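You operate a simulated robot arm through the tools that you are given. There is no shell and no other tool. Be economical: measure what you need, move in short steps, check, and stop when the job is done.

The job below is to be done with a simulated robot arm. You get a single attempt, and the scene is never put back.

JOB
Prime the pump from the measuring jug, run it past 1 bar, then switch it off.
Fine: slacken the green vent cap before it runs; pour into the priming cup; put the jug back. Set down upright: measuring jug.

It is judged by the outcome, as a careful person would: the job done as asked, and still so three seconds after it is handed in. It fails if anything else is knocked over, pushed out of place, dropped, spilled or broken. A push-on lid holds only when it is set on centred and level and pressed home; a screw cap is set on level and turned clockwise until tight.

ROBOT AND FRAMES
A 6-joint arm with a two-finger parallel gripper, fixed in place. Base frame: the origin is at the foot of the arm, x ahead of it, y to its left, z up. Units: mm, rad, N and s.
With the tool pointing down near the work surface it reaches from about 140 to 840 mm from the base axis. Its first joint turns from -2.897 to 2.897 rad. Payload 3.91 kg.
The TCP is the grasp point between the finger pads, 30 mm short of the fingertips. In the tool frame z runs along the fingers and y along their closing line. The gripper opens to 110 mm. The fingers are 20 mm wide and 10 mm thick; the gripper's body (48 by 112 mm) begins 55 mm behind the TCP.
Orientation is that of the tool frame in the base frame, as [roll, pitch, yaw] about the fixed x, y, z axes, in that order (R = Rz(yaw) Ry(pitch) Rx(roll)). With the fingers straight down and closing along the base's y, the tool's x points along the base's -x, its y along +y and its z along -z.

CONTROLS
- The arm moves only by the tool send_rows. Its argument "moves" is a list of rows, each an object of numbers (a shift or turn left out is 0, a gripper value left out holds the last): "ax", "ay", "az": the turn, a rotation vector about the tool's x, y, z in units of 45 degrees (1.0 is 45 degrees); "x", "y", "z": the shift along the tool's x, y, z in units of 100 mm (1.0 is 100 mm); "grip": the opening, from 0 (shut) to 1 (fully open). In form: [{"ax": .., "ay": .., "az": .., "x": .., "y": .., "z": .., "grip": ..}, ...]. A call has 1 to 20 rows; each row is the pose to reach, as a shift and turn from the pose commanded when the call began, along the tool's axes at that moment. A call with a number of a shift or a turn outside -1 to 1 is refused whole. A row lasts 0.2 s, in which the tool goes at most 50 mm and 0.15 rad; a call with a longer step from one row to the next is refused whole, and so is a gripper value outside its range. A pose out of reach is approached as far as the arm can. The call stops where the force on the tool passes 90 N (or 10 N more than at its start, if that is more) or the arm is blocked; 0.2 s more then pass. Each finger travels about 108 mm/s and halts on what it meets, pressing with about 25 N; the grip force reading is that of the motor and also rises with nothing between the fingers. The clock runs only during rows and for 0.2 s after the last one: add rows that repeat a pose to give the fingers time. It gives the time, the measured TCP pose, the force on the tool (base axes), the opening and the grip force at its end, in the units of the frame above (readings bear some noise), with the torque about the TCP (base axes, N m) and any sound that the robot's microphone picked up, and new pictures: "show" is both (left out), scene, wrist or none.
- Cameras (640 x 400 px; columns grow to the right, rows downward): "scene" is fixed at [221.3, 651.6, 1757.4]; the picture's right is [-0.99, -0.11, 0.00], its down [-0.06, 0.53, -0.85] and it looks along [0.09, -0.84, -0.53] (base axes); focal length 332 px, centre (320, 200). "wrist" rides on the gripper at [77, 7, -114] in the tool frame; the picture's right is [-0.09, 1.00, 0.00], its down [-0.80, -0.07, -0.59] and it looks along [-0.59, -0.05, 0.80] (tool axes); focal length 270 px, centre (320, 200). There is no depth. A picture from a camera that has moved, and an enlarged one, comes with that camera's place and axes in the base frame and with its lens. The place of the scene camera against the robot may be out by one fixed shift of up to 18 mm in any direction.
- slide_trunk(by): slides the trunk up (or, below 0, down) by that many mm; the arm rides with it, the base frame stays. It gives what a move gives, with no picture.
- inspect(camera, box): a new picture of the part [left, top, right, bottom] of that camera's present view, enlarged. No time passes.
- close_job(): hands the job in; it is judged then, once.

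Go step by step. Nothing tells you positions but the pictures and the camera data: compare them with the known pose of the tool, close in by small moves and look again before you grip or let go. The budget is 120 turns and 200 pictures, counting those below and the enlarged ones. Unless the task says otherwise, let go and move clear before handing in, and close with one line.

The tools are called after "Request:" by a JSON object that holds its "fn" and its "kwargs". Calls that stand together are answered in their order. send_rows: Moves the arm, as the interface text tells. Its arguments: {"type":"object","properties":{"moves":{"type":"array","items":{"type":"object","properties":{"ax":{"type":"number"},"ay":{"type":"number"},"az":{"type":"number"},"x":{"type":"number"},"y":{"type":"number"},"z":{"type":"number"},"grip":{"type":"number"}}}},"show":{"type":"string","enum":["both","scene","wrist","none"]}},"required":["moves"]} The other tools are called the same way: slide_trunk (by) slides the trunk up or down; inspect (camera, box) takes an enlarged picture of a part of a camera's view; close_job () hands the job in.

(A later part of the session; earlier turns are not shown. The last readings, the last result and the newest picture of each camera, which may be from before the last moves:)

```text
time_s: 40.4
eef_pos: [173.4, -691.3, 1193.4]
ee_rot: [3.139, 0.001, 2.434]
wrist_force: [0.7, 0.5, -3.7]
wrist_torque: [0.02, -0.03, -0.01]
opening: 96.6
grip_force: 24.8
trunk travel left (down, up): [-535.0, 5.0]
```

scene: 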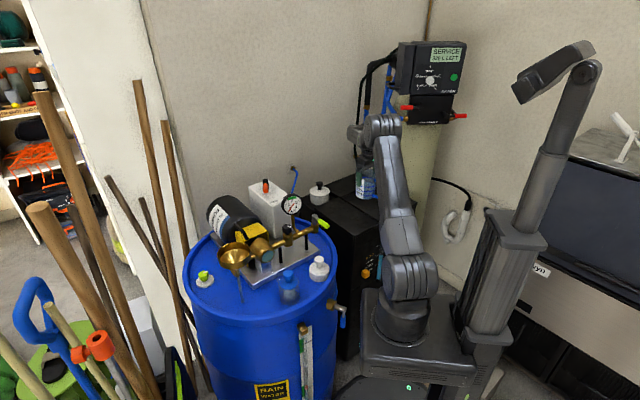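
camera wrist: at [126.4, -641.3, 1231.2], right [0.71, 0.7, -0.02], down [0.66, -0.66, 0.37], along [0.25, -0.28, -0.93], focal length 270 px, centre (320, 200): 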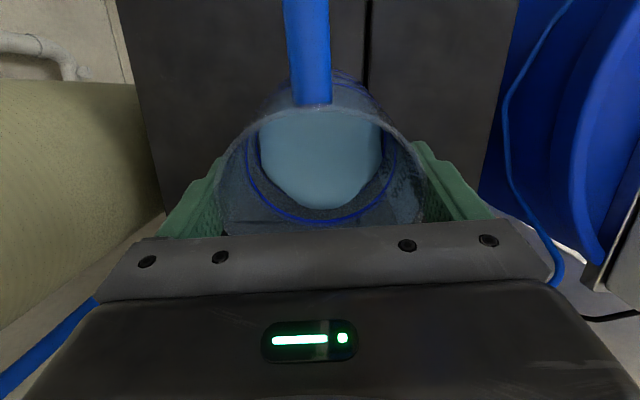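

Request:
{"fn": "send_rows", "kwargs": {"moves": [{"z": -0.3}, {"z": -0.6, "y": 0.1}, {"z": -0.9, "y": 0.3}, {"z": -1.0, "y": 0.65}, {"z": -1.0, "y": 1.0}], "show": "none"}}

Request:
{"fn": "send_rows", "kwargs": {"moves": [{"y": 0.35, "x": 0.1}, {"y": 0.7, "x": 0.25}, {"y": 1.0, "x": 0.4}, {"y": 1.0, "x": 0.65}], "show": "none"}}

Request:
{"fn": "send_rows", "kwargs": {"moves": [{"y": 0.35, "x": 0.1, "az": -0.15}, {"y": 0.7, "x": 0.25, "az": -0.3}, {"y": 1.0, "x": 0.4, "az": -0.45}, {"y": 1.0, "x": 0.65, "az": -0.6}, {"y": 1.0, "x": 0.65, "az": -0.75}, {"y": 1.0, "x": 0.65, "az": -0.9}], "show": "both"}}

```text
time_s: 41.6
eef_pos: [241.4, -612.9, 1296.6]
ee_rot: [-3.141, 0.002, 2.436]
wrist_force: [-0.1, -0.2, -4.1]
wrist_torque: [0.0, 0.01, -0.02]
opening: 96.8
grip_force: 24.9
trunk travel left (down, up): [-535.0, 5.0]
```

```text
time_s: 42.6
eef_pos: [253.7, -495.4, 1293.1]
ee_rot: [3.14, 0.002, 2.432]
wrist_force: [-0.8, -0.1, -3.8]
wrist_torque: [-0.03, 0.0, -0.01]
opening: 96.5
grip_force: 25.5
trunk travel left (down, up): [-535.0, 5.0]
```

```text
time_s: 44.0
eef_pos: [270.6, -378.2, 1292.1]
ee_rot: [-3.141, 0.002, -3.139]
wrist_force: [-0.4, -0.1, -3.0]
wrist_torque: [0.01, 0.01, 0.0]
opening: 96.5
grip_force: 25.1
trunk travel left (down, up): [-535.0, 5.0]
camera wrist: at [193.2, -373.0, 1406.9], right [0.09, 1.0, 0.0], down [0.8, -0.07, 0.6], along [0.59, -0.05, -0.8], focal length 270 px, centre (320, 200)
```

scene: 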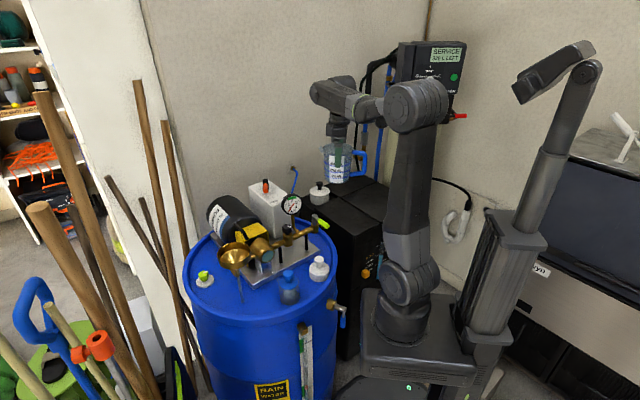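
wrist: 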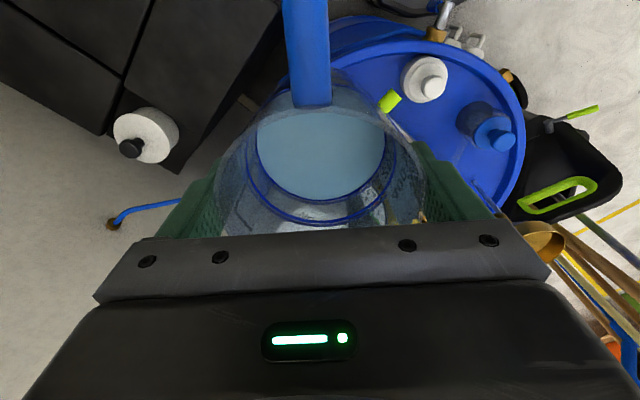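

Request:
{"fn": "send_rows", "kwargs": {"moves": [{"x": -0.25, "y": 0.2}, {"x": -0.5, "y": 0.45}, {"x": -0.75, "y": 0.7}, {"x": -1.0, "y": 1.0}], "show": "none"}}

Request:
{"fn": "send_rows", "kwargs": {"moves": [{"x": -0.25, "y": 0.2, "az": -0.15}, {"x": -0.5, "y": 0.45, "az": -0.3}, {"x": -0.75, "y": 0.7, "az": -0.45}, {"x": -1.0, "y": 1.0, "az": -0.6}, {"x": -1.0, "y": 1.0, "az": -0.75}, {"x": -1.0, "y": 1.0, "az": -0.9}, {"x": -1.0, "y": 1.0, "az": -1.0}], "show": "none"}}

Request:
{"fn": "send_rows", "kwargs": {"moves": [{"az": -0.15}, {"az": -0.3}, {"az": -0.45}, {"az": -0.6}, {"az": -0.75}, {"az": -0.9}, {"az": -1.0}, {"az": -1.0}], "show": "both"}}

```text
time_s: 45.0
eef_pos: [370.2, -278.5, 1292.8]
ee_rot: [-3.141, 0.001, 3.141]
wrist_force: [0.1, 1.0, -3.0]
wrist_torque: [-0.02, 0.01, 0.0]
opening: 96.5
grip_force: 24.8
trunk travel left (down, up): [-535.0, 5.0]
```

```text
time_s: 46.6
eef_pos: [470.3, -179.0, 1292.1]
ee_rot: [-3.141, -0.001, -2.354]
wrist_force: [-0.3, 0.0, -3.5]
wrist_torque: [0.0, 0.01, 0.0]
opening: 96.5
grip_force: 25.0
trunk travel left (down, up): [-535.0, 5.0]
```

```text
time_s: 48.4
eef_pos: [470.0, -178.2, 1292.6]
ee_rot: [-3.141, 0.001, -1.568]
wrist_force: [-0.3, 0.1, -2.7]
wrist_torque: [0.0, 0.03, -0.01]
opening: 96.5
grip_force: 24.8
trunk travel left (down, up): [-535.0, 5.0]
camera wrist: at [463.4, -255.9, 1407.1], right [-1.0, 0.09, 0.0], down [0.07, 0.8, 0.59], along [0.05, 0.59, -0.8], focal length 270 px, centre (320, 200)
```

scene: 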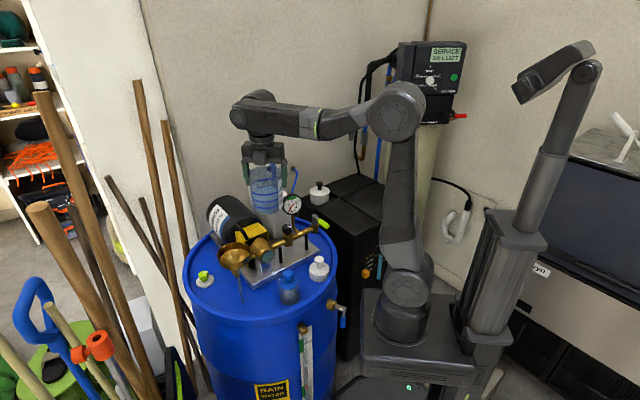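
wrist: 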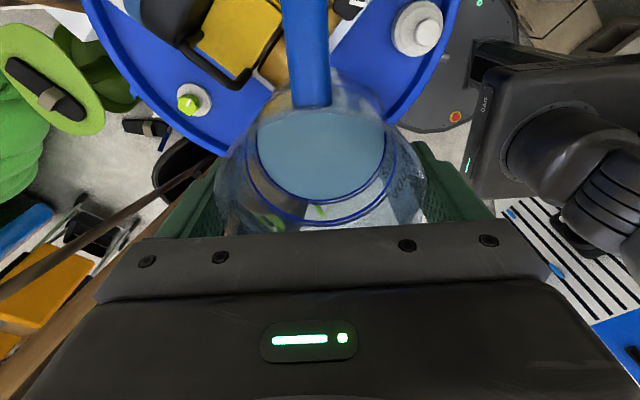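

Request:
{"fn": "send_rows", "kwargs": {"moves": [{"y": -0.2, "x": -0.1, "az": -0.15}, {"y": -0.4, "x": -0.25, "az": -0.3}, {"y": -0.6, "x": -0.4, "az": -0.45}, {"y": -0.8, "x": -0.55, "az": -0.6}, {"y": -1.0, "x": -0.7, "az": -0.75}, {"y": -1.0, "x": -0.76, "az": -0.9}, {"y": -1.0, "x": -0.76, "az": -1.0}, {"y": -1.0, "x": -0.76, "az": -1.0}], "show": "both"}}

```text
time_s: 50.2
eef_pos: [570.5, -102.7, 1293.3]
ee_rot: [-3.14, -0.002, -0.785]
wrist_force: [0.6, 0.1, -3.4]
wrist_torque: [0.02, 0.01, 0.01]
opening: 96.3
grip_force: 25.0
trunk travel left (down, up): [-535.0, 5.0]
camera wrist: at [619.5, -162.9, 1407.9], right [-0.77, -0.64, 0.0], down [-0.52, 0.62, 0.59], along [-0.38, 0.46, -0.8], focal length 270 px, centre (320, 200)
```

scene: 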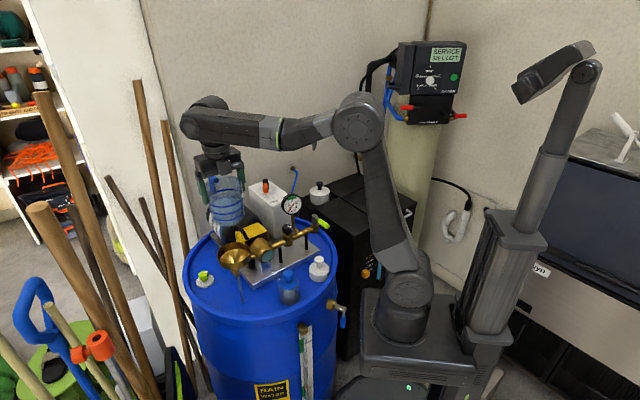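
wrist: 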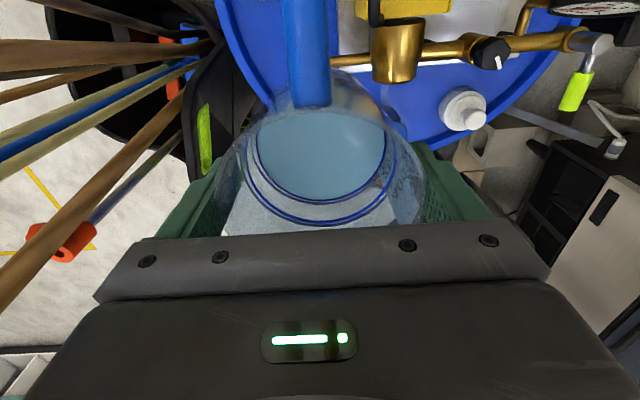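

Request:
{"fn": "send_rows", "kwargs": {"moves": [{"ay": 0.12}, {"ay": 0.24, "x": 0.1, "y": -0.1, "z": 0.1}, {"ay": 0.36, "x": 0.19, "y": -0.19, "z": 0.3}, {"ay": 0.48, "x": 0.19, "y": -0.19, "z": 0.5}, {"ay": 0.6, "x": 0.19, "y": -0.19, "z": 0.6}, {"ay": 0.72, "x": 0.19, "y": -0.19, "z": 0.6}, {"ay": 0.8, "x": 0.19, "y": -0.19, "z": 0.6}, {"ay": 0.8, "x": 0.19, "y": -0.19, "z": 0.6}], "show": "both"}}

```text
time_s: 52.0
eef_pos: [597.8, -101.3, 1233.1]
ee_rot: [-3.14, -0.629, -0.785]
wrist_force: [0.1, 0.4, -3.0]
wrist_torque: [0.08, 0.07, 0.01]
opening: 96.5
grip_force: 25.0
trunk travel left (down, up): [-535.0, 5.0]
camera wrist: at [589.0, -104.6, 1371.3], right [-0.75, -0.65, -0.05], down [-0.66, 0.76, 0.01], along [0.03, 0.04, -1.0], focal length 270 px, centre (320, 200)
```

scene: 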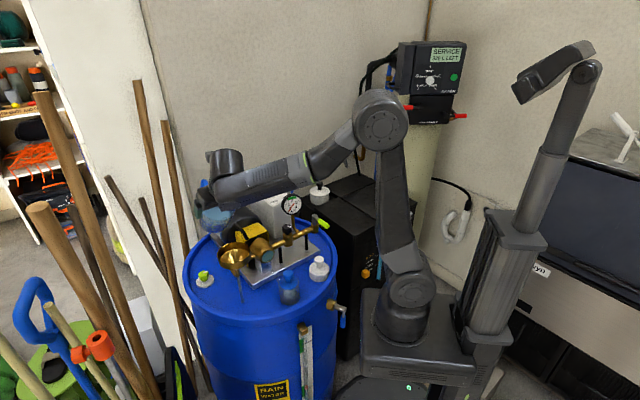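
wrist: 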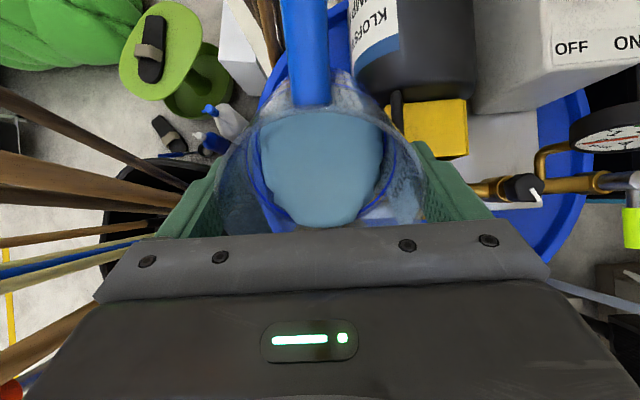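

Request:
{"fn": "inspect", "kwargs": {"camera": "scene", "box": [180, 140, 300, 280]}}

Request:
{"fn": "inspect", "kwargs": {"camera": "wrist", "box": [220, 90, 440, 250]}}

```text
2.86 times, centred on (240, 210) of scene
camera zoom: at [221.3, 651.6, 1757.4], right [-0.99, -0.11, 0.0], down [-0.06, 0.53, -0.85], along [0.09, -0.84, -0.53], focal length 949 px, centre (549, 171)
```

zoom: 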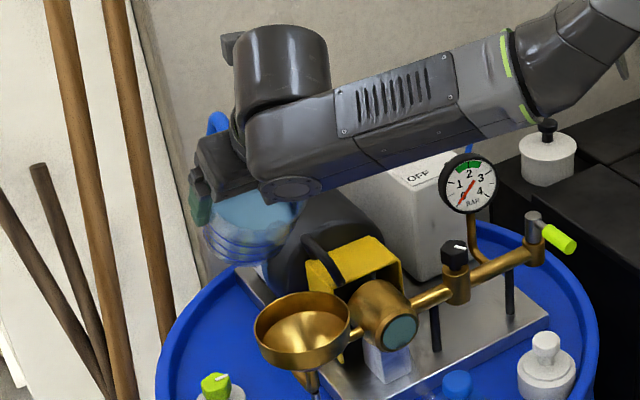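

```text
2.50 times, centred on (330, 170) of wrist
camera zoom: at [589.0, -104.6, 1371.3], right [-0.75, -0.65, -0.05], down [-0.66, 0.76, 0.01], along [0.03, 0.04, -1.0], focal length 676 px, centre (295, 275)
```

zoom: 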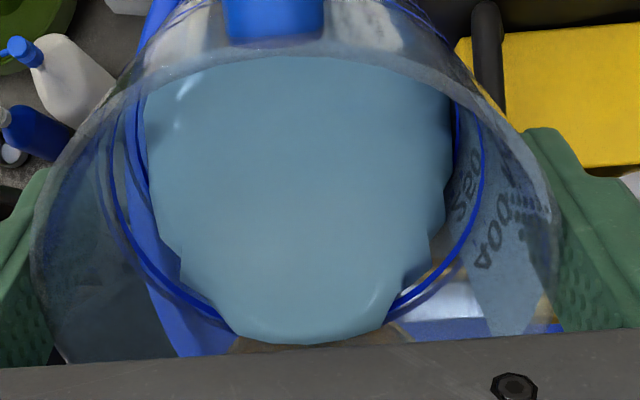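

Request:
{"fn": "send_rows", "kwargs": {"moves": [{"ay": 0.1, "x": -0.06, "z": 0.1}, {"ay": 0.2, "x": -0.12, "z": 0.2}, {"ay": 0.2, "x": -0.18, "z": 0.3}, {"ay": 0.2, "x": -0.24, "z": 0.39}, {"ay": 0.2, "x": -0.24, "z": 0.39}], "show": "both"}}

Request:
{"fn": "inspect", "kwargs": {"camera": "scene", "box": [180, 160, 280, 280]}}

```text
time_s: 53.2
eef_pos: [599.9, -104.2, 1187.2]
ee_rot: [-3.14, -0.787, -0.787]
wrist_force: [-0.1, -0.5, -3.7]
wrist_torque: [0.07, 0.08, -0.01]
opening: 96.7
grip_force: 24.9
trunk travel left (down, up): [-535.0, 5.0]
camera wrist: at [576.3, -91.5, 1322.0], right [-0.75, -0.66, -0.06], down [-0.65, 0.75, -0.15], along [0.14, -0.07, -0.99], focal length 270 px, centre (320, 200)
```

scene: 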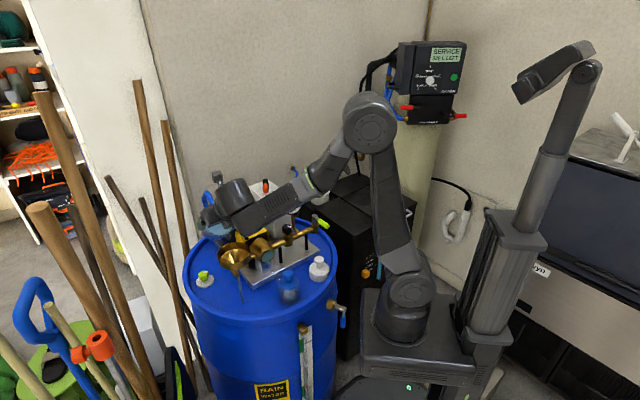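
wrist: 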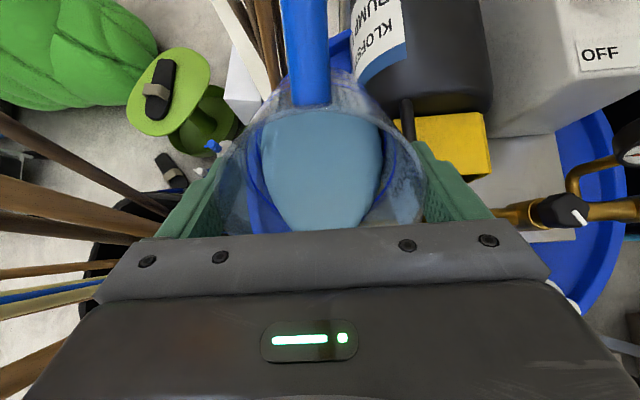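

```text
3.33 times, centred on (230, 220) of scene
camera zoom: at [221.3, 651.6, 1757.4], right [-0.99, -0.11, 0.0], down [-0.06, 0.53, -0.85], along [0.09, -0.84, -0.53], focal length 1108 px, centre (620, 133)
```

zoom: 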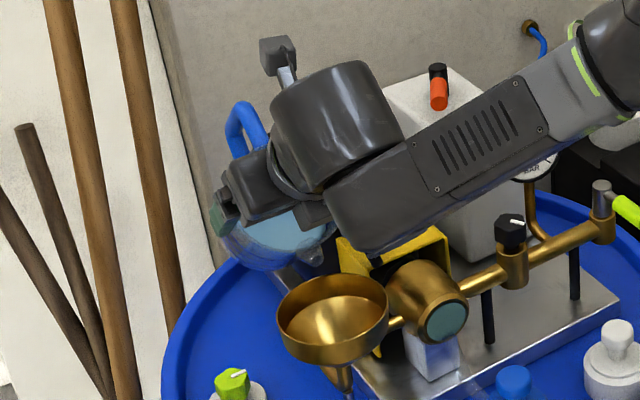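

Request:
{"fn": "send_rows", "kwargs": {"moves": [{"ay": 0.07, "x": 0.01, "z": -0.03}, {"ay": 0.14, "x": 0.02, "z": -0.06}, {"ay": 0.222, "x": 0.035, "z": -0.096}, {"ay": 0.222, "x": 0.035, "z": -0.096}, {"ay": 0.222, "x": 0.035, "z": -0.096}], "show": "wrist"}}

Request:
{"fn": "inspect", "kwargs": {"camera": "scene", "box": [190, 190, 270, 280]}}

```text
time_s: 54.4
eef_pos: [596.4, -102.0, 1196.2]
ee_rot: [-3.139, -0.961, -0.787]
wrist_force: [-0.1, 0.1, -4.1]
wrist_torque: [0.06, 0.07, -0.01]
opening: 96.5
grip_force: 24.6
trunk travel left (down, up): [-535.0, 5.0]
camera wrist: at [556.9, -72.1, 1325.3], right [-0.74, -0.67, -0.07], down [-0.62, 0.72, -0.32], along [0.26, -0.19, -0.95], focal length 270 px, centre (320, 200)
```

wrist: 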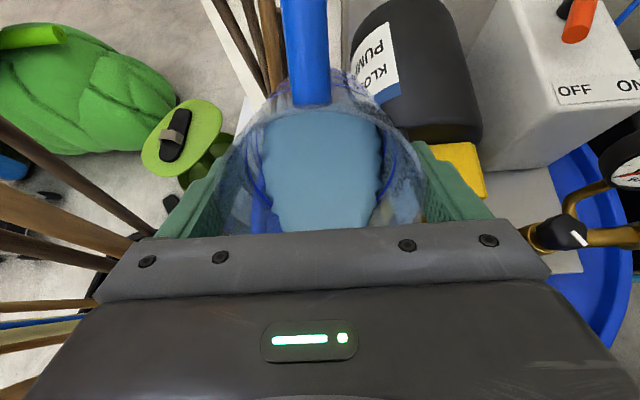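

```text
4.44 times, centred on (230, 235) of scene
camera zoom: at [221.3, 651.6, 1757.4], right [-0.99, -0.11, 0.0], down [-0.06, 0.53, -0.85], along [0.09, -0.84, -0.53], focal length 1477 px, centre (720, 44)
```

zoom: 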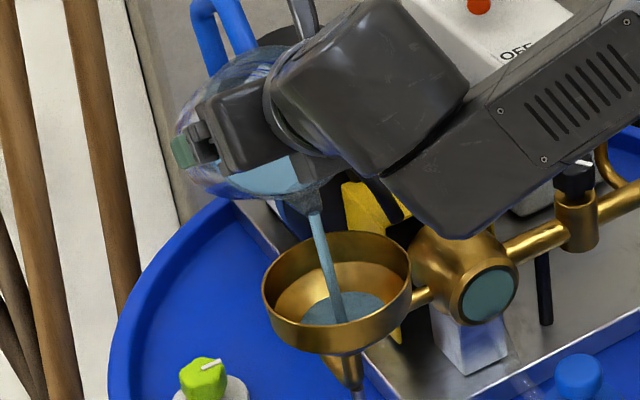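

Request:
{"fn": "send_rows", "kwargs": {"moves": [{}, {}], "show": "none"}}

Request:
{"fn": "inspect", "kwargs": {"camera": "scene", "box": [190, 190, 270, 280]}}

```text
time_s: 55.0
eef_pos: [596.6, -101.5, 1197.1]
ee_rot: [-3.14, -0.962, -0.788]
wrist_force: [1.0, 1.0, -3.1]
wrist_torque: [0.1, 0.06, 0.0]
opening: 96.7
grip_force: 25.2
trunk travel left (down, up): [-535.0, 5.0]
```

```text
4.44 times, centred on (230, 235) of scene
camera zoom: at [221.3, 651.6, 1757.4], right [-0.99, -0.11, 0.0], down [-0.06, 0.53, -0.85], along [0.09, -0.84, -0.53], focal length 1477 px, centre (720, 44)
```

zoom: 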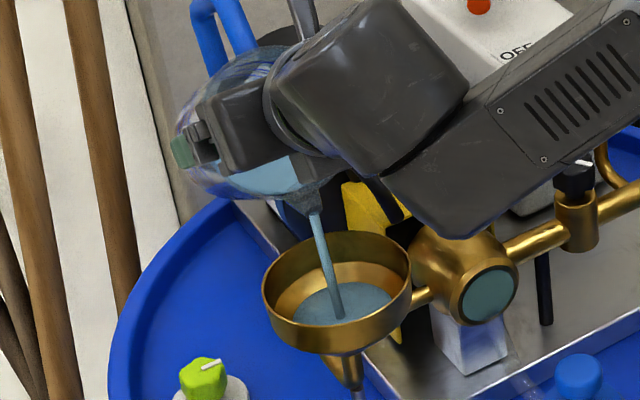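

Water is landing in the cup and its level is rising. I hold a little longer.

Request:
{"fn": "send_rows", "kwargs": {"moves": [{}, {}, {}], "show": "none"}}

Request:
{"fn": "inspect", "kwargs": {"camera": "scene", "box": [190, 190, 270, 280]}}

```text
time_s: 55.8
eef_pos: [597.6, -101.9, 1197.2]
ee_rot: [-3.14, -0.961, -0.786]
wrist_force: [0.6, -0.1, -3.0]
wrist_torque: [0.08, 0.05, 0.02]
opening: 96.5
grip_force: 25.3
trunk travel left (down, up): [-535.0, 5.0]
```

```text
4.44 times, centred on (230, 235) of scene
camera zoom: at [221.3, 651.6, 1757.4], right [-0.99, -0.11, 0.0], down [-0.06, 0.53, -0.85], along [0.09, -0.84, -0.53], focal length 1477 px, centre (720, 44)
```

zoom: 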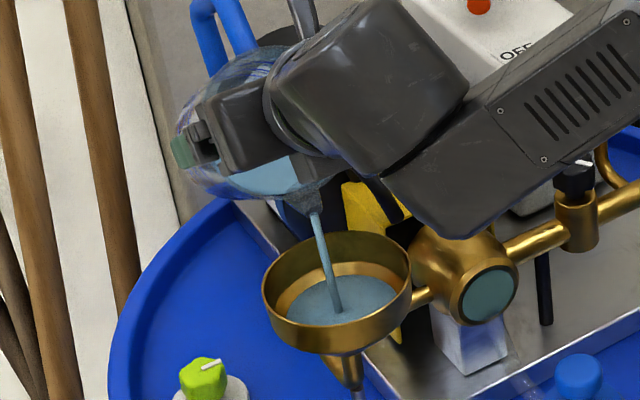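

Request:
{"fn": "send_rows", "kwargs": {"moves": [{}, {}, {}, {}, {}], "show": "none"}}

Request:
{"fn": "inspect", "kwargs": {"camera": "scene", "box": [190, 190, 270, 280]}}

```text
time_s: 57.0
eef_pos: [596.8, -101.3, 1197.2]
ee_rot: [-3.139, -0.961, -0.788]
wrist_force: [0.0, -0.1, -2.5]
wrist_torque: [0.06, 0.07, -0.02]
opening: 96.5
grip_force: 25.2
trunk travel left (down, up): [-535.0, 5.0]
```

```text
4.44 times, centred on (230, 235) of scene
camera zoom: at [221.3, 651.6, 1757.4], right [-0.99, -0.11, 0.0], down [-0.06, 0.53, -0.85], along [0.09, -0.84, -0.53], focal length 1477 px, centre (720, 44)
```

zoom: 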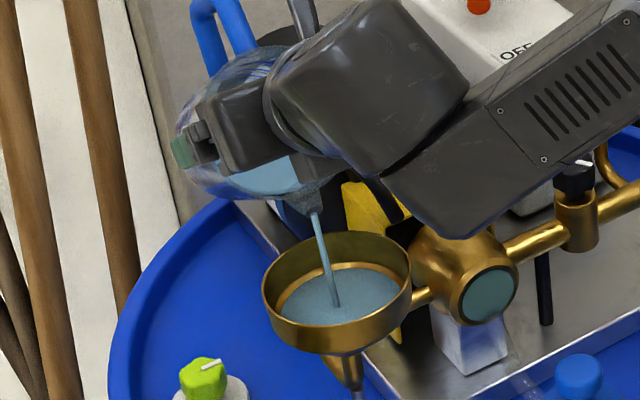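

Request:
{"fn": "send_rows", "kwargs": {"moves": [{}, {}, {}, {}, {}, {}, {}], "show": "none"}}

Request:
{"fn": "inspect", "kwargs": {"camera": "scene", "box": [190, 190, 270, 280]}}

```text
time_s: 58.6
eef_pos: [596.9, -100.7, 1197.4]
ee_rot: [-3.141, -0.961, -0.787]
wrist_force: [0.8, 0.4, -2.8]
wrist_torque: [0.08, 0.06, -0.02]
opening: 96.8
grip_force: 25.2
trunk travel left (down, up): [-535.0, 5.0]
```

```text
4.44 times, centred on (230, 235) of scene
camera zoom: at [221.3, 651.6, 1757.4], right [-0.99, -0.11, 0.0], down [-0.06, 0.53, -0.85], along [0.09, -0.84, -0.53], focal length 1477 px, centre (720, 44)
```

zoom: 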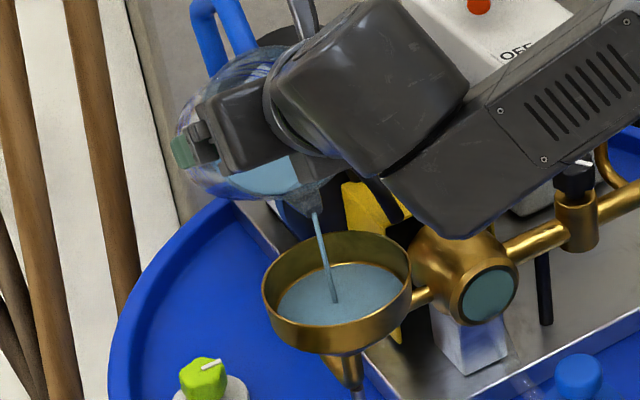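

Request:
{"fn": "send_rows", "kwargs": {"moves": [{"ay": 0.045, "x": 0.01, "z": -0.02}, {"ay": 0.09, "x": 0.017, "z": -0.037}, {"ay": 0.09, "x": 0.017, "z": -0.037}, {"ay": 0.09, "x": 0.017, "z": -0.037}], "show": "wrist"}}

Request:
{"fn": "inspect", "kwargs": {"camera": "scene", "box": [190, 190, 270, 280]}}

```text
time_s: 59.6
eef_pos: [595.3, -98.8, 1199.3]
ee_rot: [-3.14, -1.032, -0.787]
wrist_force: [0.4, 0.3, -2.3]
wrist_torque: [0.09, 0.08, 0.01]
opening: 96.4
grip_force: 24.6
trunk travel left (down, up): [-535.0, 5.0]
camera wrist: at [549.4, -64.1, 1324.8], right [-0.74, -0.67, -0.08], down [-0.6, 0.7, -0.38], along [0.31, -0.24, -0.92], focal length 270 px, centre (320, 200)
```

wrist: 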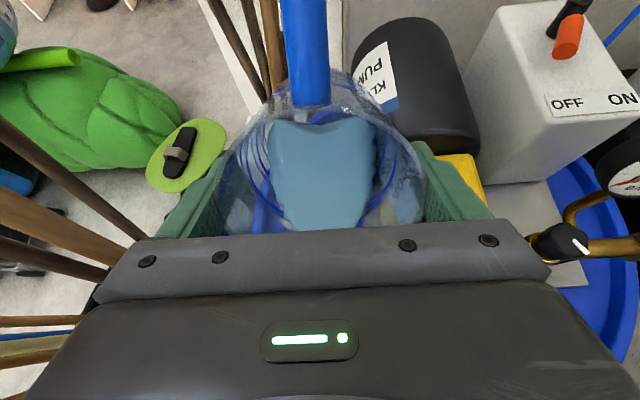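

```text
4.44 times, centred on (230, 235) of scene
camera zoom: at [221.3, 651.6, 1757.4], right [-0.99, -0.11, 0.0], down [-0.06, 0.53, -0.85], along [0.09, -0.84, -0.53], focal length 1477 px, centre (720, 44)
```

zoom: 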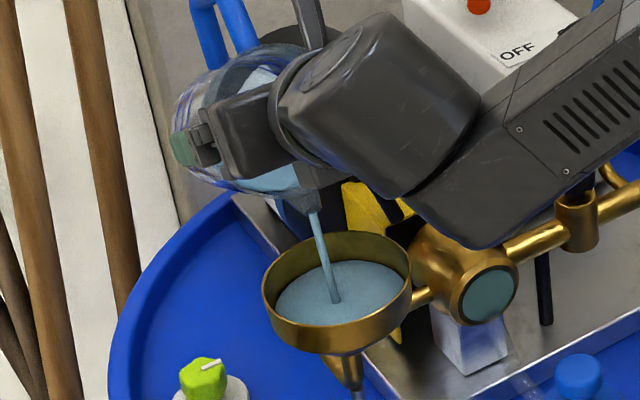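

Request:
{"fn": "send_rows", "kwargs": {"moves": [{}, {}, {}, {}], "show": "none"}}

Request:
{"fn": "inspect", "kwargs": {"camera": "scene", "box": [190, 190, 270, 280]}}

```text
time_s: 60.6
eef_pos: [596.4, -98.6, 1200.3]
ee_rot: [-3.14, -1.031, -0.786]
wrist_force: [0.3, -0.1, -2.2]
wrist_torque: [0.09, 0.06, 0.0]
opening: 96.7
grip_force: 25.0
trunk travel left (down, up): [-535.0, 5.0]
```

```text
4.44 times, centred on (230, 235) of scene
camera zoom: at [221.3, 651.6, 1757.4], right [-0.99, -0.11, 0.0], down [-0.06, 0.53, -0.85], along [0.09, -0.84, -0.53], focal length 1477 px, centre (720, 44)
```

zoom: 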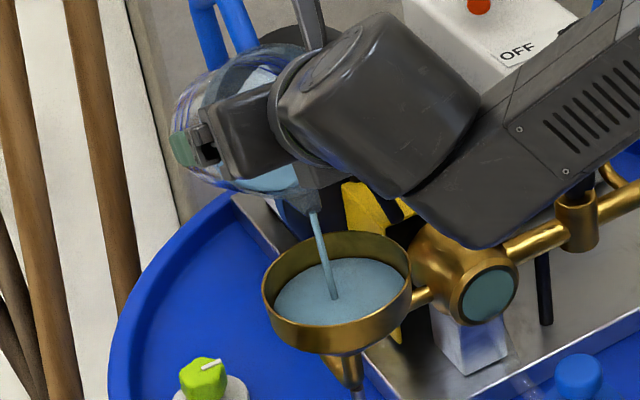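

Request:
{"fn": "send_rows", "kwargs": {"moves": [{}, {}, {}, {}, {}, {}], "show": "none"}}

Request:
{"fn": "inspect", "kwargs": {"camera": "scene", "box": [190, 190, 270, 280]}}

```text
time_s: 62.0
eef_pos: [596.1, -99.8, 1198.7]
ee_rot: [-3.14, -1.03, -0.786]
wrist_force: [-0.1, 0.1, -2.3]
wrist_torque: [0.07, 0.07, 0.0]
opening: 96.6
grip_force: 25.0
trunk travel left (down, up): [-535.0, 5.0]
```

```text
4.44 times, centred on (230, 235) of scene
camera zoom: at [221.3, 651.6, 1757.4], right [-0.99, -0.11, 0.0], down [-0.06, 0.53, -0.85], along [0.09, -0.84, -0.53], focal length 1477 px, centre (720, 44)
```

zoom: 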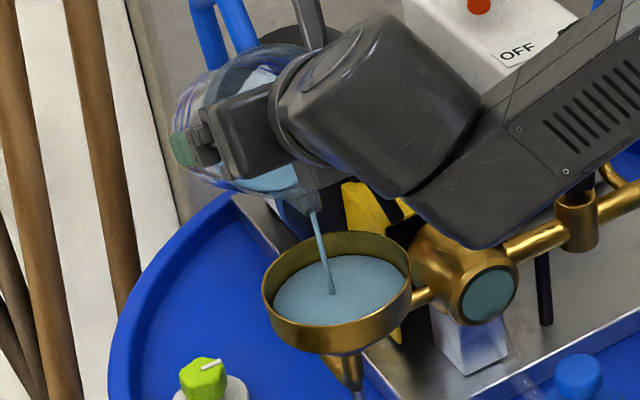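

Request:
{"fn": "send_rows", "kwargs": {"moves": [{"ay": 0.045, "x": 0.01, "z": -0.02}, {"ay": 0.09, "x": 0.017, "z": -0.037}, {"ay": 0.09, "x": 0.017, "z": -0.037}, {"ay": 0.09, "x": 0.017, "z": -0.037}, {"ay": 0.09, "x": 0.017, "z": -0.037}, {"ay": 0.09, "x": 0.017, "z": -0.037}], "show": "none"}}

Request:
{"fn": "inspect", "kwargs": {"camera": "scene", "box": [190, 190, 270, 280]}}

```text
time_s: 63.4
eef_pos: [592.7, -98.2, 1203.5]
ee_rot: [-3.139, -1.105, -0.787]
wrist_force: [-0.7, -0.5, -3.0]
wrist_torque: [0.04, 0.05, -0.05]
opening: 96.6
grip_force: 25.2
trunk travel left (down, up): [-535.0, 5.0]
```

```text
4.44 times, centred on (230, 235) of scene
camera zoom: at [221.3, 651.6, 1757.4], right [-0.99, -0.11, 0.0], down [-0.06, 0.53, -0.85], along [0.09, -0.84, -0.53], focal length 1477 px, centre (720, 44)
```

zoom: 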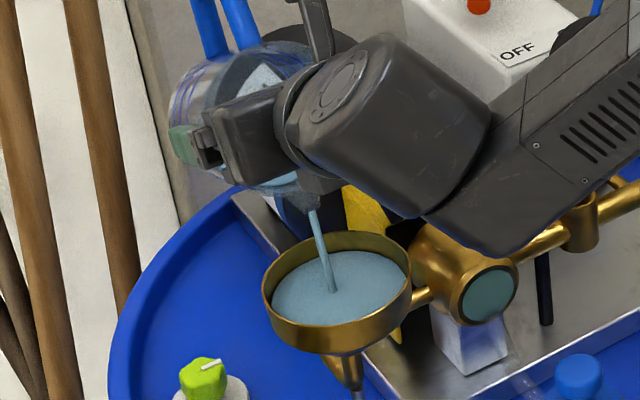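

Request:
{"fn": "send_rows", "kwargs": {"moves": [{"ay": -0.15, "x": 0.0, "z": 0.04}, {"ay": -0.3, "x": 0.03, "z": 0.05}, {"ay": -0.42, "x": 0.1, "z": 0.03}, {"ay": -0.42, "x": 0.165, "z": 0.017}, {"ay": -0.42, "x": 0.165, "z": 0.017}, {"ay": -0.42, "x": 0.165, "z": 0.017}], "show": "none"}}

Request:
{"fn": "inspect", "kwargs": {"camera": "scene", "box": [190, 190, 270, 280]}}

```text
time_s: 64.8
eef_pos: [600.2, -104.8, 1217.3]
ee_rot: [-3.14, -0.774, -0.786]
wrist_force: [-0.1, 0.0, -1.7]
wrist_torque: [0.06, 0.05, -0.01]
opening: 96.5
grip_force: 25.1
trunk travel left (down, up): [-535.0, 5.0]
```

```text
4.44 times, centred on (230, 235) of scene
camera zoom: at [221.3, 651.6, 1757.4], right [-0.99, -0.11, 0.0], down [-0.06, 0.53, -0.85], along [0.09, -0.84, -0.53], focal length 1477 px, centre (720, 44)
```

zoom: 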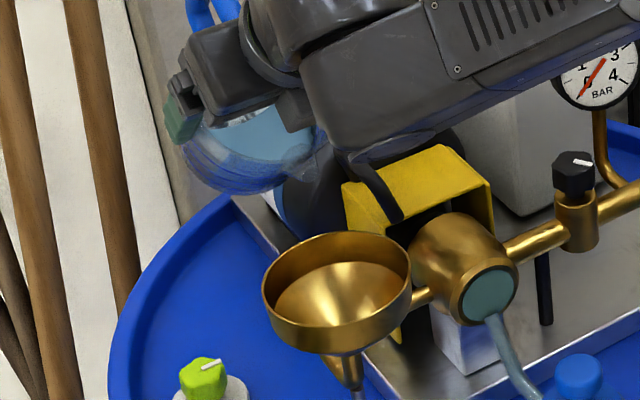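

Request:
{"fn": "inspect", "kwargs": {"camera": "scene", "box": [235, 220, 335, 310]}}

Request:
{"fn": "send_rows", "kwargs": {"moves": [{"ay": -0.15, "x": 0.1, "z": -0.1}, {"ay": -0.3, "x": 0.25, "z": -0.25}, {"ay": -0.45, "x": 0.4, "z": -0.4}, {"ay": -0.6, "x": 0.5, "z": -0.5}, {"ay": -0.75, "x": 0.5, "z": -0.5}, {"ay": -0.9, "x": 0.5, "z": -0.5}, {"ay": -0.985, "x": 0.5, "z": -0.5}, {"ay": -0.985, "x": 0.5, "z": -0.5}], "show": "both"}}

Request:
{"fn": "inspect", "kwargs": {"camera": "scene", "box": [215, 200, 335, 310]}}

```text
4.44 times, centred on (285, 265) of scene
camera zoom: at [221.3, 651.6, 1757.4], right [-0.99, -0.11, 0.0], down [-0.06, 0.53, -0.85], along [0.09, -0.84, -0.53], focal length 1477 px, centre (476, -89)
```

zoom: 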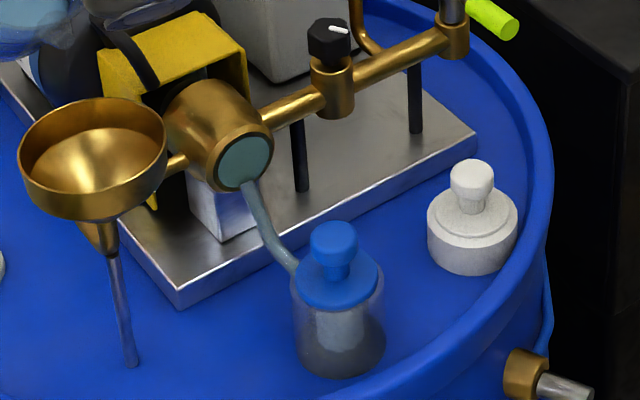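

```text
time_s: 66.6
eef_pos: [600.6, -104.5, 1289.5]
ee_rot: [3.14, 0.002, -0.785]
wrist_force: [0.9, 0.2, -2.2]
wrist_torque: [0.02, 0.02, -0.01]
opening: 96.6
grip_force: 25.3
trunk travel left (down, up): [-535.0, 5.0]
camera wrist: at [650.6, -166.3, 1402.9], right [-0.77, -0.64, 0.0], down [-0.52, 0.61, 0.6], along [-0.38, 0.46, -0.8], focal length 270 px, centre (320, 200)
```

scene: 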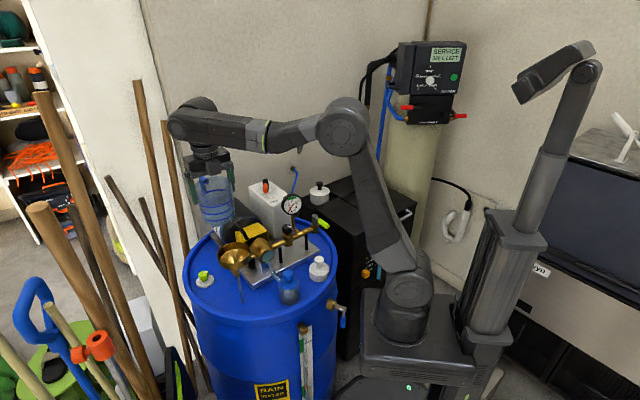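
wrist: 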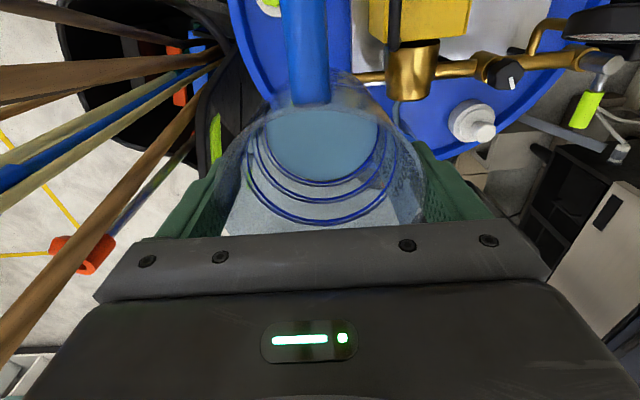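

```text
3.64 times, centred on (275, 255) of scene
camera zoom: at [221.3, 651.6, 1757.4], right [-0.99, -0.11, 0.0], down [-0.06, 0.53, -0.85], along [0.09, -0.84, -0.53], focal length 1208 px, centre (484, 0)
```

zoom: 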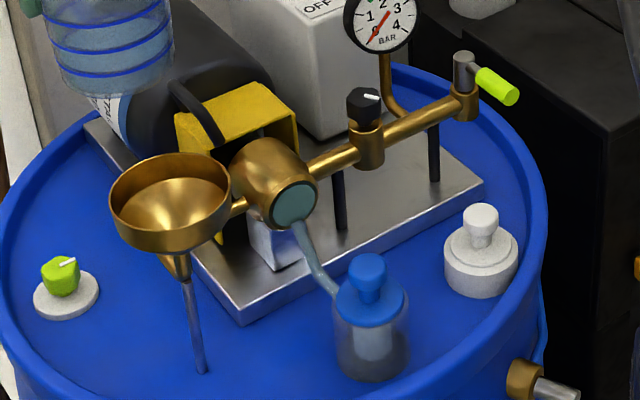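

Request:
{"fn": "send_rows", "kwargs": {"moves": [{"y": 0.15, "x": -0.05, "az": 0.15}, {"y": 0.35, "x": -0.1, "az": 0.3}, {"y": 0.6, "x": -0.2, "az": 0.45}, {"y": 0.8, "x": -0.3, "az": 0.6}, {"y": 1.0, "x": -0.3, "az": 0.75}, {"y": 1.0, "x": -0.3, "az": 0.9}, {"y": 1.0, "x": -0.3, "az": 1.0}], "show": "none"}}

Request:
{"fn": "send_rows", "kwargs": {"moves": [{"y": 0.15, "x": 0.15, "az": 0.15}, {"y": 0.35, "x": 0.35, "az": 0.3}, {"y": 0.55, "x": 0.55, "az": 0.45}, {"y": 0.75, "x": 0.75, "az": 0.6}, {"y": 1.0, "x": 1.0, "az": 0.75}, {"y": 1.0, "x": 1.0, "az": 0.9}, {"y": 1.0, "x": 1.0, "az": 1.0}], "show": "none"}}

Request:
{"fn": "send_rows", "kwargs": {"moves": [{"x": 0.15, "az": 0.15}, {"x": 0.35, "az": 0.3}, {"x": 0.6, "az": 0.45}, {"x": 0.85, "az": 0.6}, {"x": 1.0, "az": 0.75}, {"x": 1.0, "az": 0.9}, {"x": 1.0, "az": 1.0}], "show": "none"}}

Request:
{"fn": "send_rows", "kwargs": {"moves": [{"x": 0.15, "y": -0.15, "az": 0.15}, {"x": 0.35, "y": -0.4, "az": 0.3}, {"x": 0.6, "y": -0.7, "az": 0.45}, {"x": 0.85, "y": -1.0, "az": 0.6}, {"x": 0.85, "y": -1.0, "az": 0.75}, {"x": 0.85, "y": -1.0, "az": 0.9}, {"x": 0.85, "y": -1.0, "az": 0.9}], "show": "both"}}

```text
time_s: 68.2
eef_pos: [509.1, -154.2, 1287.5]
ee_rot: [-3.141, 0.003, -1.573]
wrist_force: [0.7, -0.3, -1.7]
wrist_torque: [0.03, 0.02, 0.0]
opening: 96.4
grip_force: 24.6
trunk travel left (down, up): [-535.0, 5.0]
```

```text
time_s: 69.8
eef_pos: [408.0, -254.8, 1289.3]
ee_rot: [3.14, 0.0, -2.358]
wrist_force: [0.3, 0.1, -1.5]
wrist_torque: [-0.01, 0.0, -0.04]
opening: 96.6
grip_force: 24.9
trunk travel left (down, up): [-535.0, 5.0]
```

```text
time_s: 71.4
eef_pos: [337.8, -325.5, 1289.0]
ee_rot: [3.139, 0.001, 3.141]
wrist_force: [0.8, -0.4, -1.7]
wrist_torque: [0.0, -0.01, -0.03]
opening: 97.0
grip_force: 24.9
trunk travel left (down, up): [-535.0, 5.0]
```

```text
time_s: 73.0
eef_pos: [253.8, -426.4, 1288.5]
ee_rot: [3.139, -0.002, 2.434]
wrist_force: [0.1, 0.7, -1.8]
wrist_torque: [0.0, 0.0, 0.0]
opening: 96.6
grip_force: 25.2
trunk travel left (down, up): [-535.0, 5.0]
camera wrist: at [199.5, -372.4, 1402.5], right [0.71, 0.7, 0.0], down [0.56, -0.58, 0.59], along [0.42, -0.42, -0.8], focal length 270 px, centre (320, 200)
```

scene: 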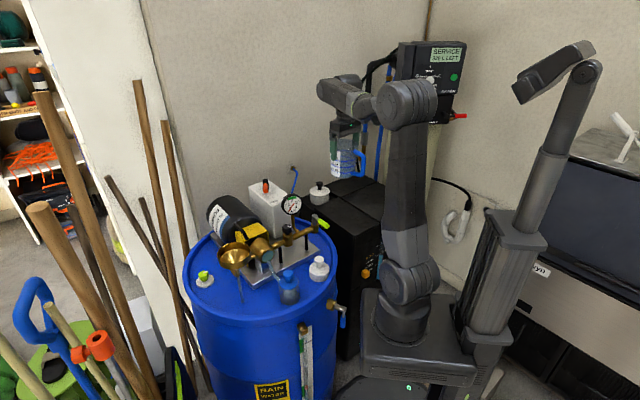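
wrist: 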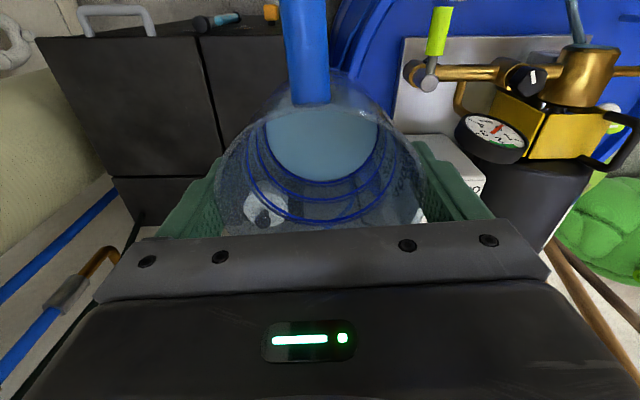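

Request:
{"fn": "send_rows", "kwargs": {"moves": [{"x": -0.1, "y": -0.3}, {"x": -0.2, "y": -0.65}, {"x": -0.34, "y": -1.0}], "show": "none"}}

Request:
{"fn": "send_rows", "kwargs": {"moves": [{"x": -0.1, "y": -0.3}, {"x": -0.2, "y": -0.65}, {"x": -0.34, "y": -1.0}], "show": "none"}}

Request:
{"fn": "send_rows", "kwargs": {"moves": [{"x": -0.1, "y": -0.3, "z": 0.1}, {"x": -0.18, "y": -0.51, "z": 0.4}, {"x": -0.18, "y": -0.51, "z": 0.7}, {"x": -0.18, "y": -0.51, "z": 1.0}, {"x": -0.18, "y": -0.51, "z": 1.0}], "show": "wrist"}}

```text
time_s: 73.8
eef_pos: [215.4, -525.0, 1286.1]
ee_rot: [3.139, -0.002, 2.434]
wrist_force: [0.6, -0.4, -2.4]
wrist_torque: [0.0, 0.0, 0.02]
opening: 96.4
grip_force: 25.1
trunk travel left (down, up): [-535.0, 5.0]
```

```text
time_s: 74.6
eef_pos: [175.4, -623.5, 1285.2]
ee_rot: [3.14, -0.004, 2.436]
wrist_force: [0.3, -1.1, -2.1]
wrist_torque: [0.03, 0.01, -0.02]
opening: 96.5
grip_force: 24.8
trunk travel left (down, up): [-535.0, 5.0]
```

```text
time_s: 75.8
eef_pos: [156.7, -673.2, 1186.3]
ee_rot: [3.14, -0.003, 2.436]
wrist_force: [0.1, -0.1, -3.7]
wrist_torque: [-0.01, -0.01, -0.02]
opening: 96.5
grip_force: 25.0
trunk travel left (down, up): [-535.0, 5.0]
camera wrist: at [101.6, -619.3, 1300.8], right [0.71, 0.7, 0.0], down [0.56, -0.57, 0.59], along [0.42, -0.42, -0.8], focal length 270 px, centre (320, 200)
```

wrist: 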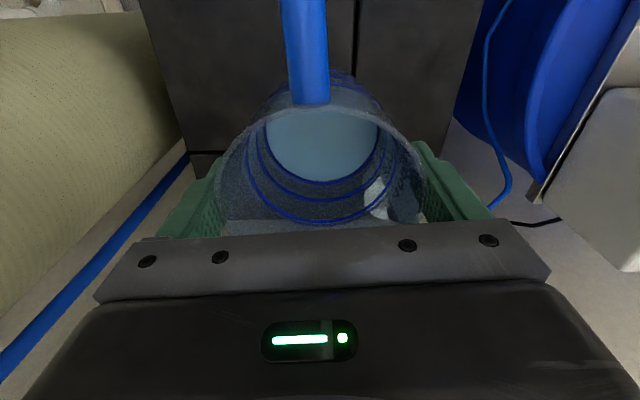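

Over the original spot. I descend gently until the jug bottom touches (expected near TCP z 1002).

Request:
{"fn": "send_rows", "kwargs": {"moves": [{"z": 0.35}, {"z": 0.7}, {"z": 1.0}, {"z": 1.0}], "show": "none"}}

Request:
{"fn": "send_rows", "kwargs": {"moves": [{"z": 0.25}, {"z": 0.5}, {"z": 0.65}, {"z": 0.75}, {"z": 0.79}, {"z": 0.81}, {"z": 0.83}, {"z": 0.83}], "show": "both"}}

```text
time_s: 76.8
eef_pos: [155.6, -670.9, 1085.5]
ee_rot: [3.139, -0.002, 2.436]
wrist_force: [-0.2, 0.4, -1.8]
wrist_torque: [-0.01, 0.04, 0.03]
opening: 96.5
grip_force: 24.5
trunk travel left (down, up): [-535.0, 5.0]
```

```text
time_s: 78.6
eef_pos: [154.7, -671.5, 1004.8]
ee_rot: [3.139, -0.002, 2.435]
wrist_force: [-0.5, -0.2, -2.2]
wrist_torque: [0.01, -0.02, -0.03]
opening: 96.3
grip_force: 25.0
trunk travel left (down, up): [-535.0, 5.0]
camera wrist: at [101.5, -618.4, 1118.3], right [0.71, 0.7, 0.0], down [0.56, -0.58, 0.59], along [0.42, -0.42, -0.81], focal length 270 px, centre (320, 200)
```

scene: 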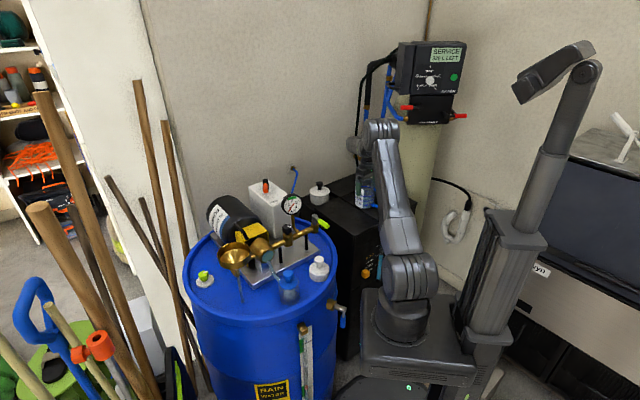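
wrist: 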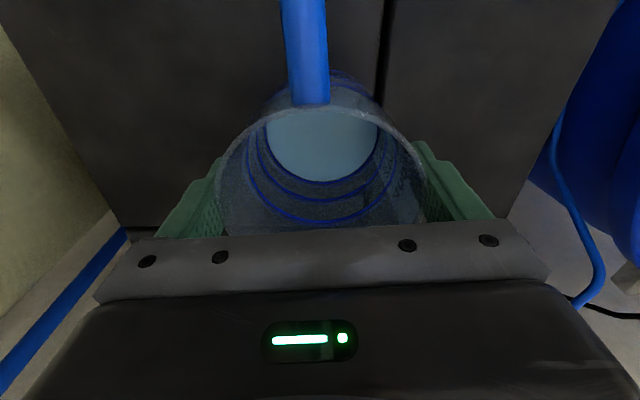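

Not yet touching (still carrying about 2 N). I lower the last few millimetres in tiny steps.

Request:
{"fn": "send_rows", "kwargs": {"moves": [{"z": 0.015}, {"z": 0.03}, {"z": 0.035}], "show": "none"}}

```text
time_s: 79.4
eef_pos: [155.9, -672.4, 1002.2]
ee_rot: [-3.141, 0.002, 2.436]
wrist_force: [-0.2, -0.6, 4.3]
wrist_torque: [-0.16, 0.25, 0.0]
opening: 96.3
grip_force: 25.3
trunk travel left (down, up): [-535.0, 5.0]
```

Request:
{"fn": "send_rows", "kwargs": {"moves": [{"grip": 0.92}, {"grip": 0.97}, {"grip": 1.0}, {"grip": 1.0}, {"grip": 1.0, "z": -0.1}, {"z": -0.4}, {"z": -0.8}, {"z": -1.0}], "show": "both"}}

Request:
{"fn": "inspect", "kwargs": {"camera": "scene", "box": [330, 150, 410, 220]}}

```text
time_s: 81.2
eef_pos: [152.6, -670.5, 1099.9]
ee_rot: [3.139, -0.003, 2.434]
wrist_force: [0.5, 0.0, -0.4]
wrist_torque: [0.0, 0.0, 0.02]
opening: 110.2
grip_force: 0.0
trunk travel left (down, up): [-535.0, 5.0]
camera wrist: at [98.8, -616.8, 1215.1], right [0.71, 0.7, 0.0], down [0.56, -0.57, 0.59], along [0.42, -0.42, -0.8], focal length 270 px, centre (320, 200)
```

scene: 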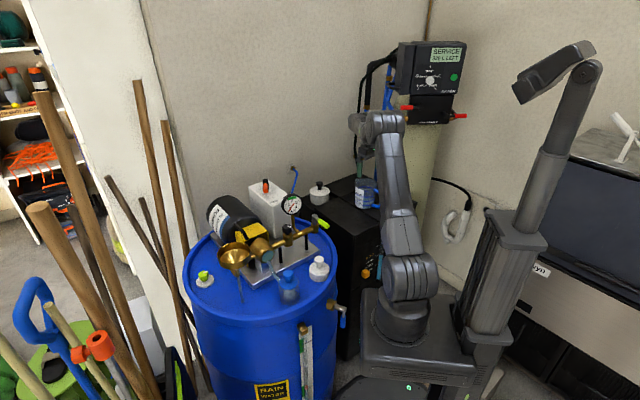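
wrist: 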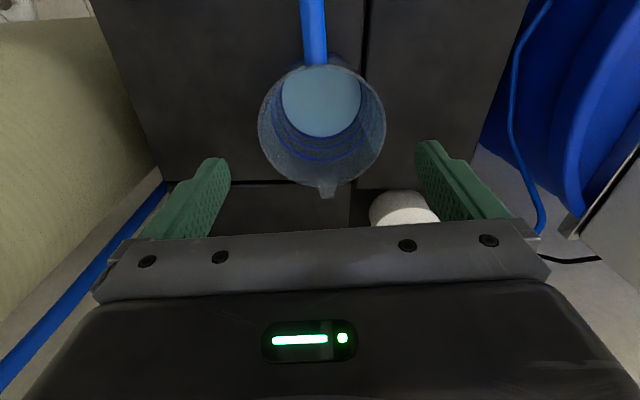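

```text
5.71 times, centred on (370, 185) of scene
camera zoom: at [221.3, 651.6, 1757.4], right [-0.99, -0.11, 0.0], down [-0.06, 0.53, -0.85], along [0.09, -0.84, -0.53], focal length 1899 px, centre (34, 286)
```

zoom: 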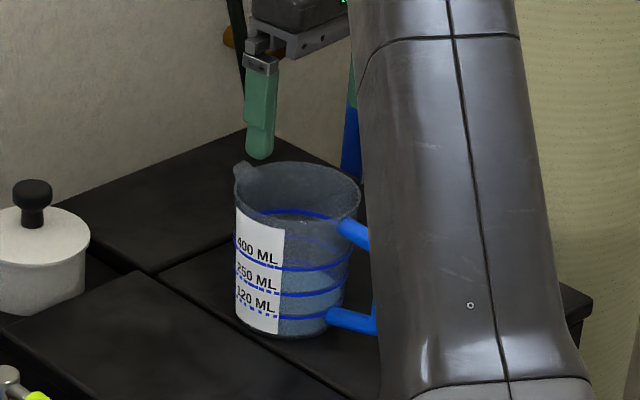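

Request:
{"fn": "send_rows", "kwargs": {"moves": [{"z": -0.4}, {"z": -0.8}, {"z": -1.0, "y": 0.3}, {"z": -1.0, "y": 0.6}, {"z": -1.0, "y": 1.0, "x": -0.1}], "show": "none"}}

Request:
{"fn": "send_rows", "kwargs": {"moves": [{"z": -0.4}, {"z": -0.8}, {"z": -0.9, "y": 0.3}, {"z": -0.9, "y": 0.6}, {"z": -0.9, "y": 1.0, "x": -0.1}], "show": "none"}}

Request:
{"fn": "send_rows", "kwargs": {"moves": [{"y": 0.4, "x": -0.1}, {"y": 0.8, "x": -0.2}, {"y": 1.0, "x": -0.4}], "show": "none"}}

Request:
{"fn": "send_rows", "kwargs": {"moves": [{"y": 0.3, "x": -0.1, "az": 0.15}, {"y": 0.6, "x": -0.2, "az": 0.3}, {"y": 0.8, "x": -0.4, "az": 0.45}, {"y": 0.8, "x": -0.4, "az": 0.6}, {"y": 0.8, "x": -0.4, "az": 0.78}, {"y": 0.8, "x": -0.4, "az": 0.78}], "show": "both"}}

```text
time_s: 82.4
eef_pos: [230.0, -601.6, 1201.9]
ee_rot: [-3.14, -0.004, 2.434]
wrist_force: [1.2, 0.6, 0.4]
wrist_torque: [-0.02, 0.0, -0.03]
opening: 109.8
grip_force: 0.0
trunk travel left (down, up): [-535.0, 5.0]
```

```text
time_s: 83.6
eef_pos: [302.6, -532.4, 1292.4]
ee_rot: [3.141, -0.002, 2.435]
wrist_force: [-0.8, 0.5, -0.1]
wrist_torque: [0.0, 0.01, 0.01]
opening: 110.2
grip_force: 0.1
trunk travel left (down, up): [-535.0, 5.0]
```

```text
time_s: 84.4
eef_pos: [396.5, -483.9, 1291.3]
ee_rot: [3.139, -0.003, 2.436]
wrist_force: [0.0, 0.3, 0.6]
wrist_torque: [0.0, -0.02, -0.01]
opening: 110.1
grip_force: 0.1
trunk travel left (down, up): [-535.0, 5.0]
```

```text
time_s: 85.8
eef_pos: [477.8, -447.9, 1291.5]
ee_rot: [3.141, -0.001, 1.821]
wrist_force: [0.1, -1.2, 0.0]
wrist_torque: [-0.03, 0.04, 0.02]
opening: 109.9
grip_force: 0.0
trunk travel left (down, up): [-535.0, 5.0]
camera wrist: at [465.2, -373.4, 1405.9], right [0.99, 0.16, 0.0], down [0.13, -0.79, 0.59], along [0.1, -0.59, -0.81], focal length 270 px, centre (320, 200)
```

scene: 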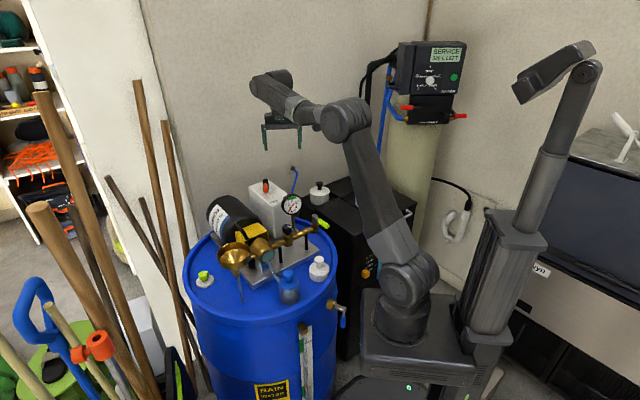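
wrist: 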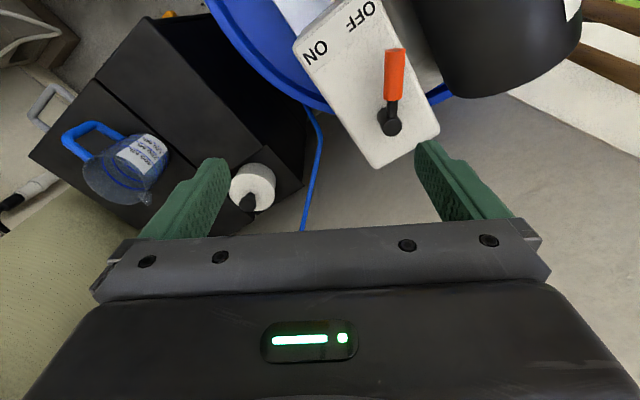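

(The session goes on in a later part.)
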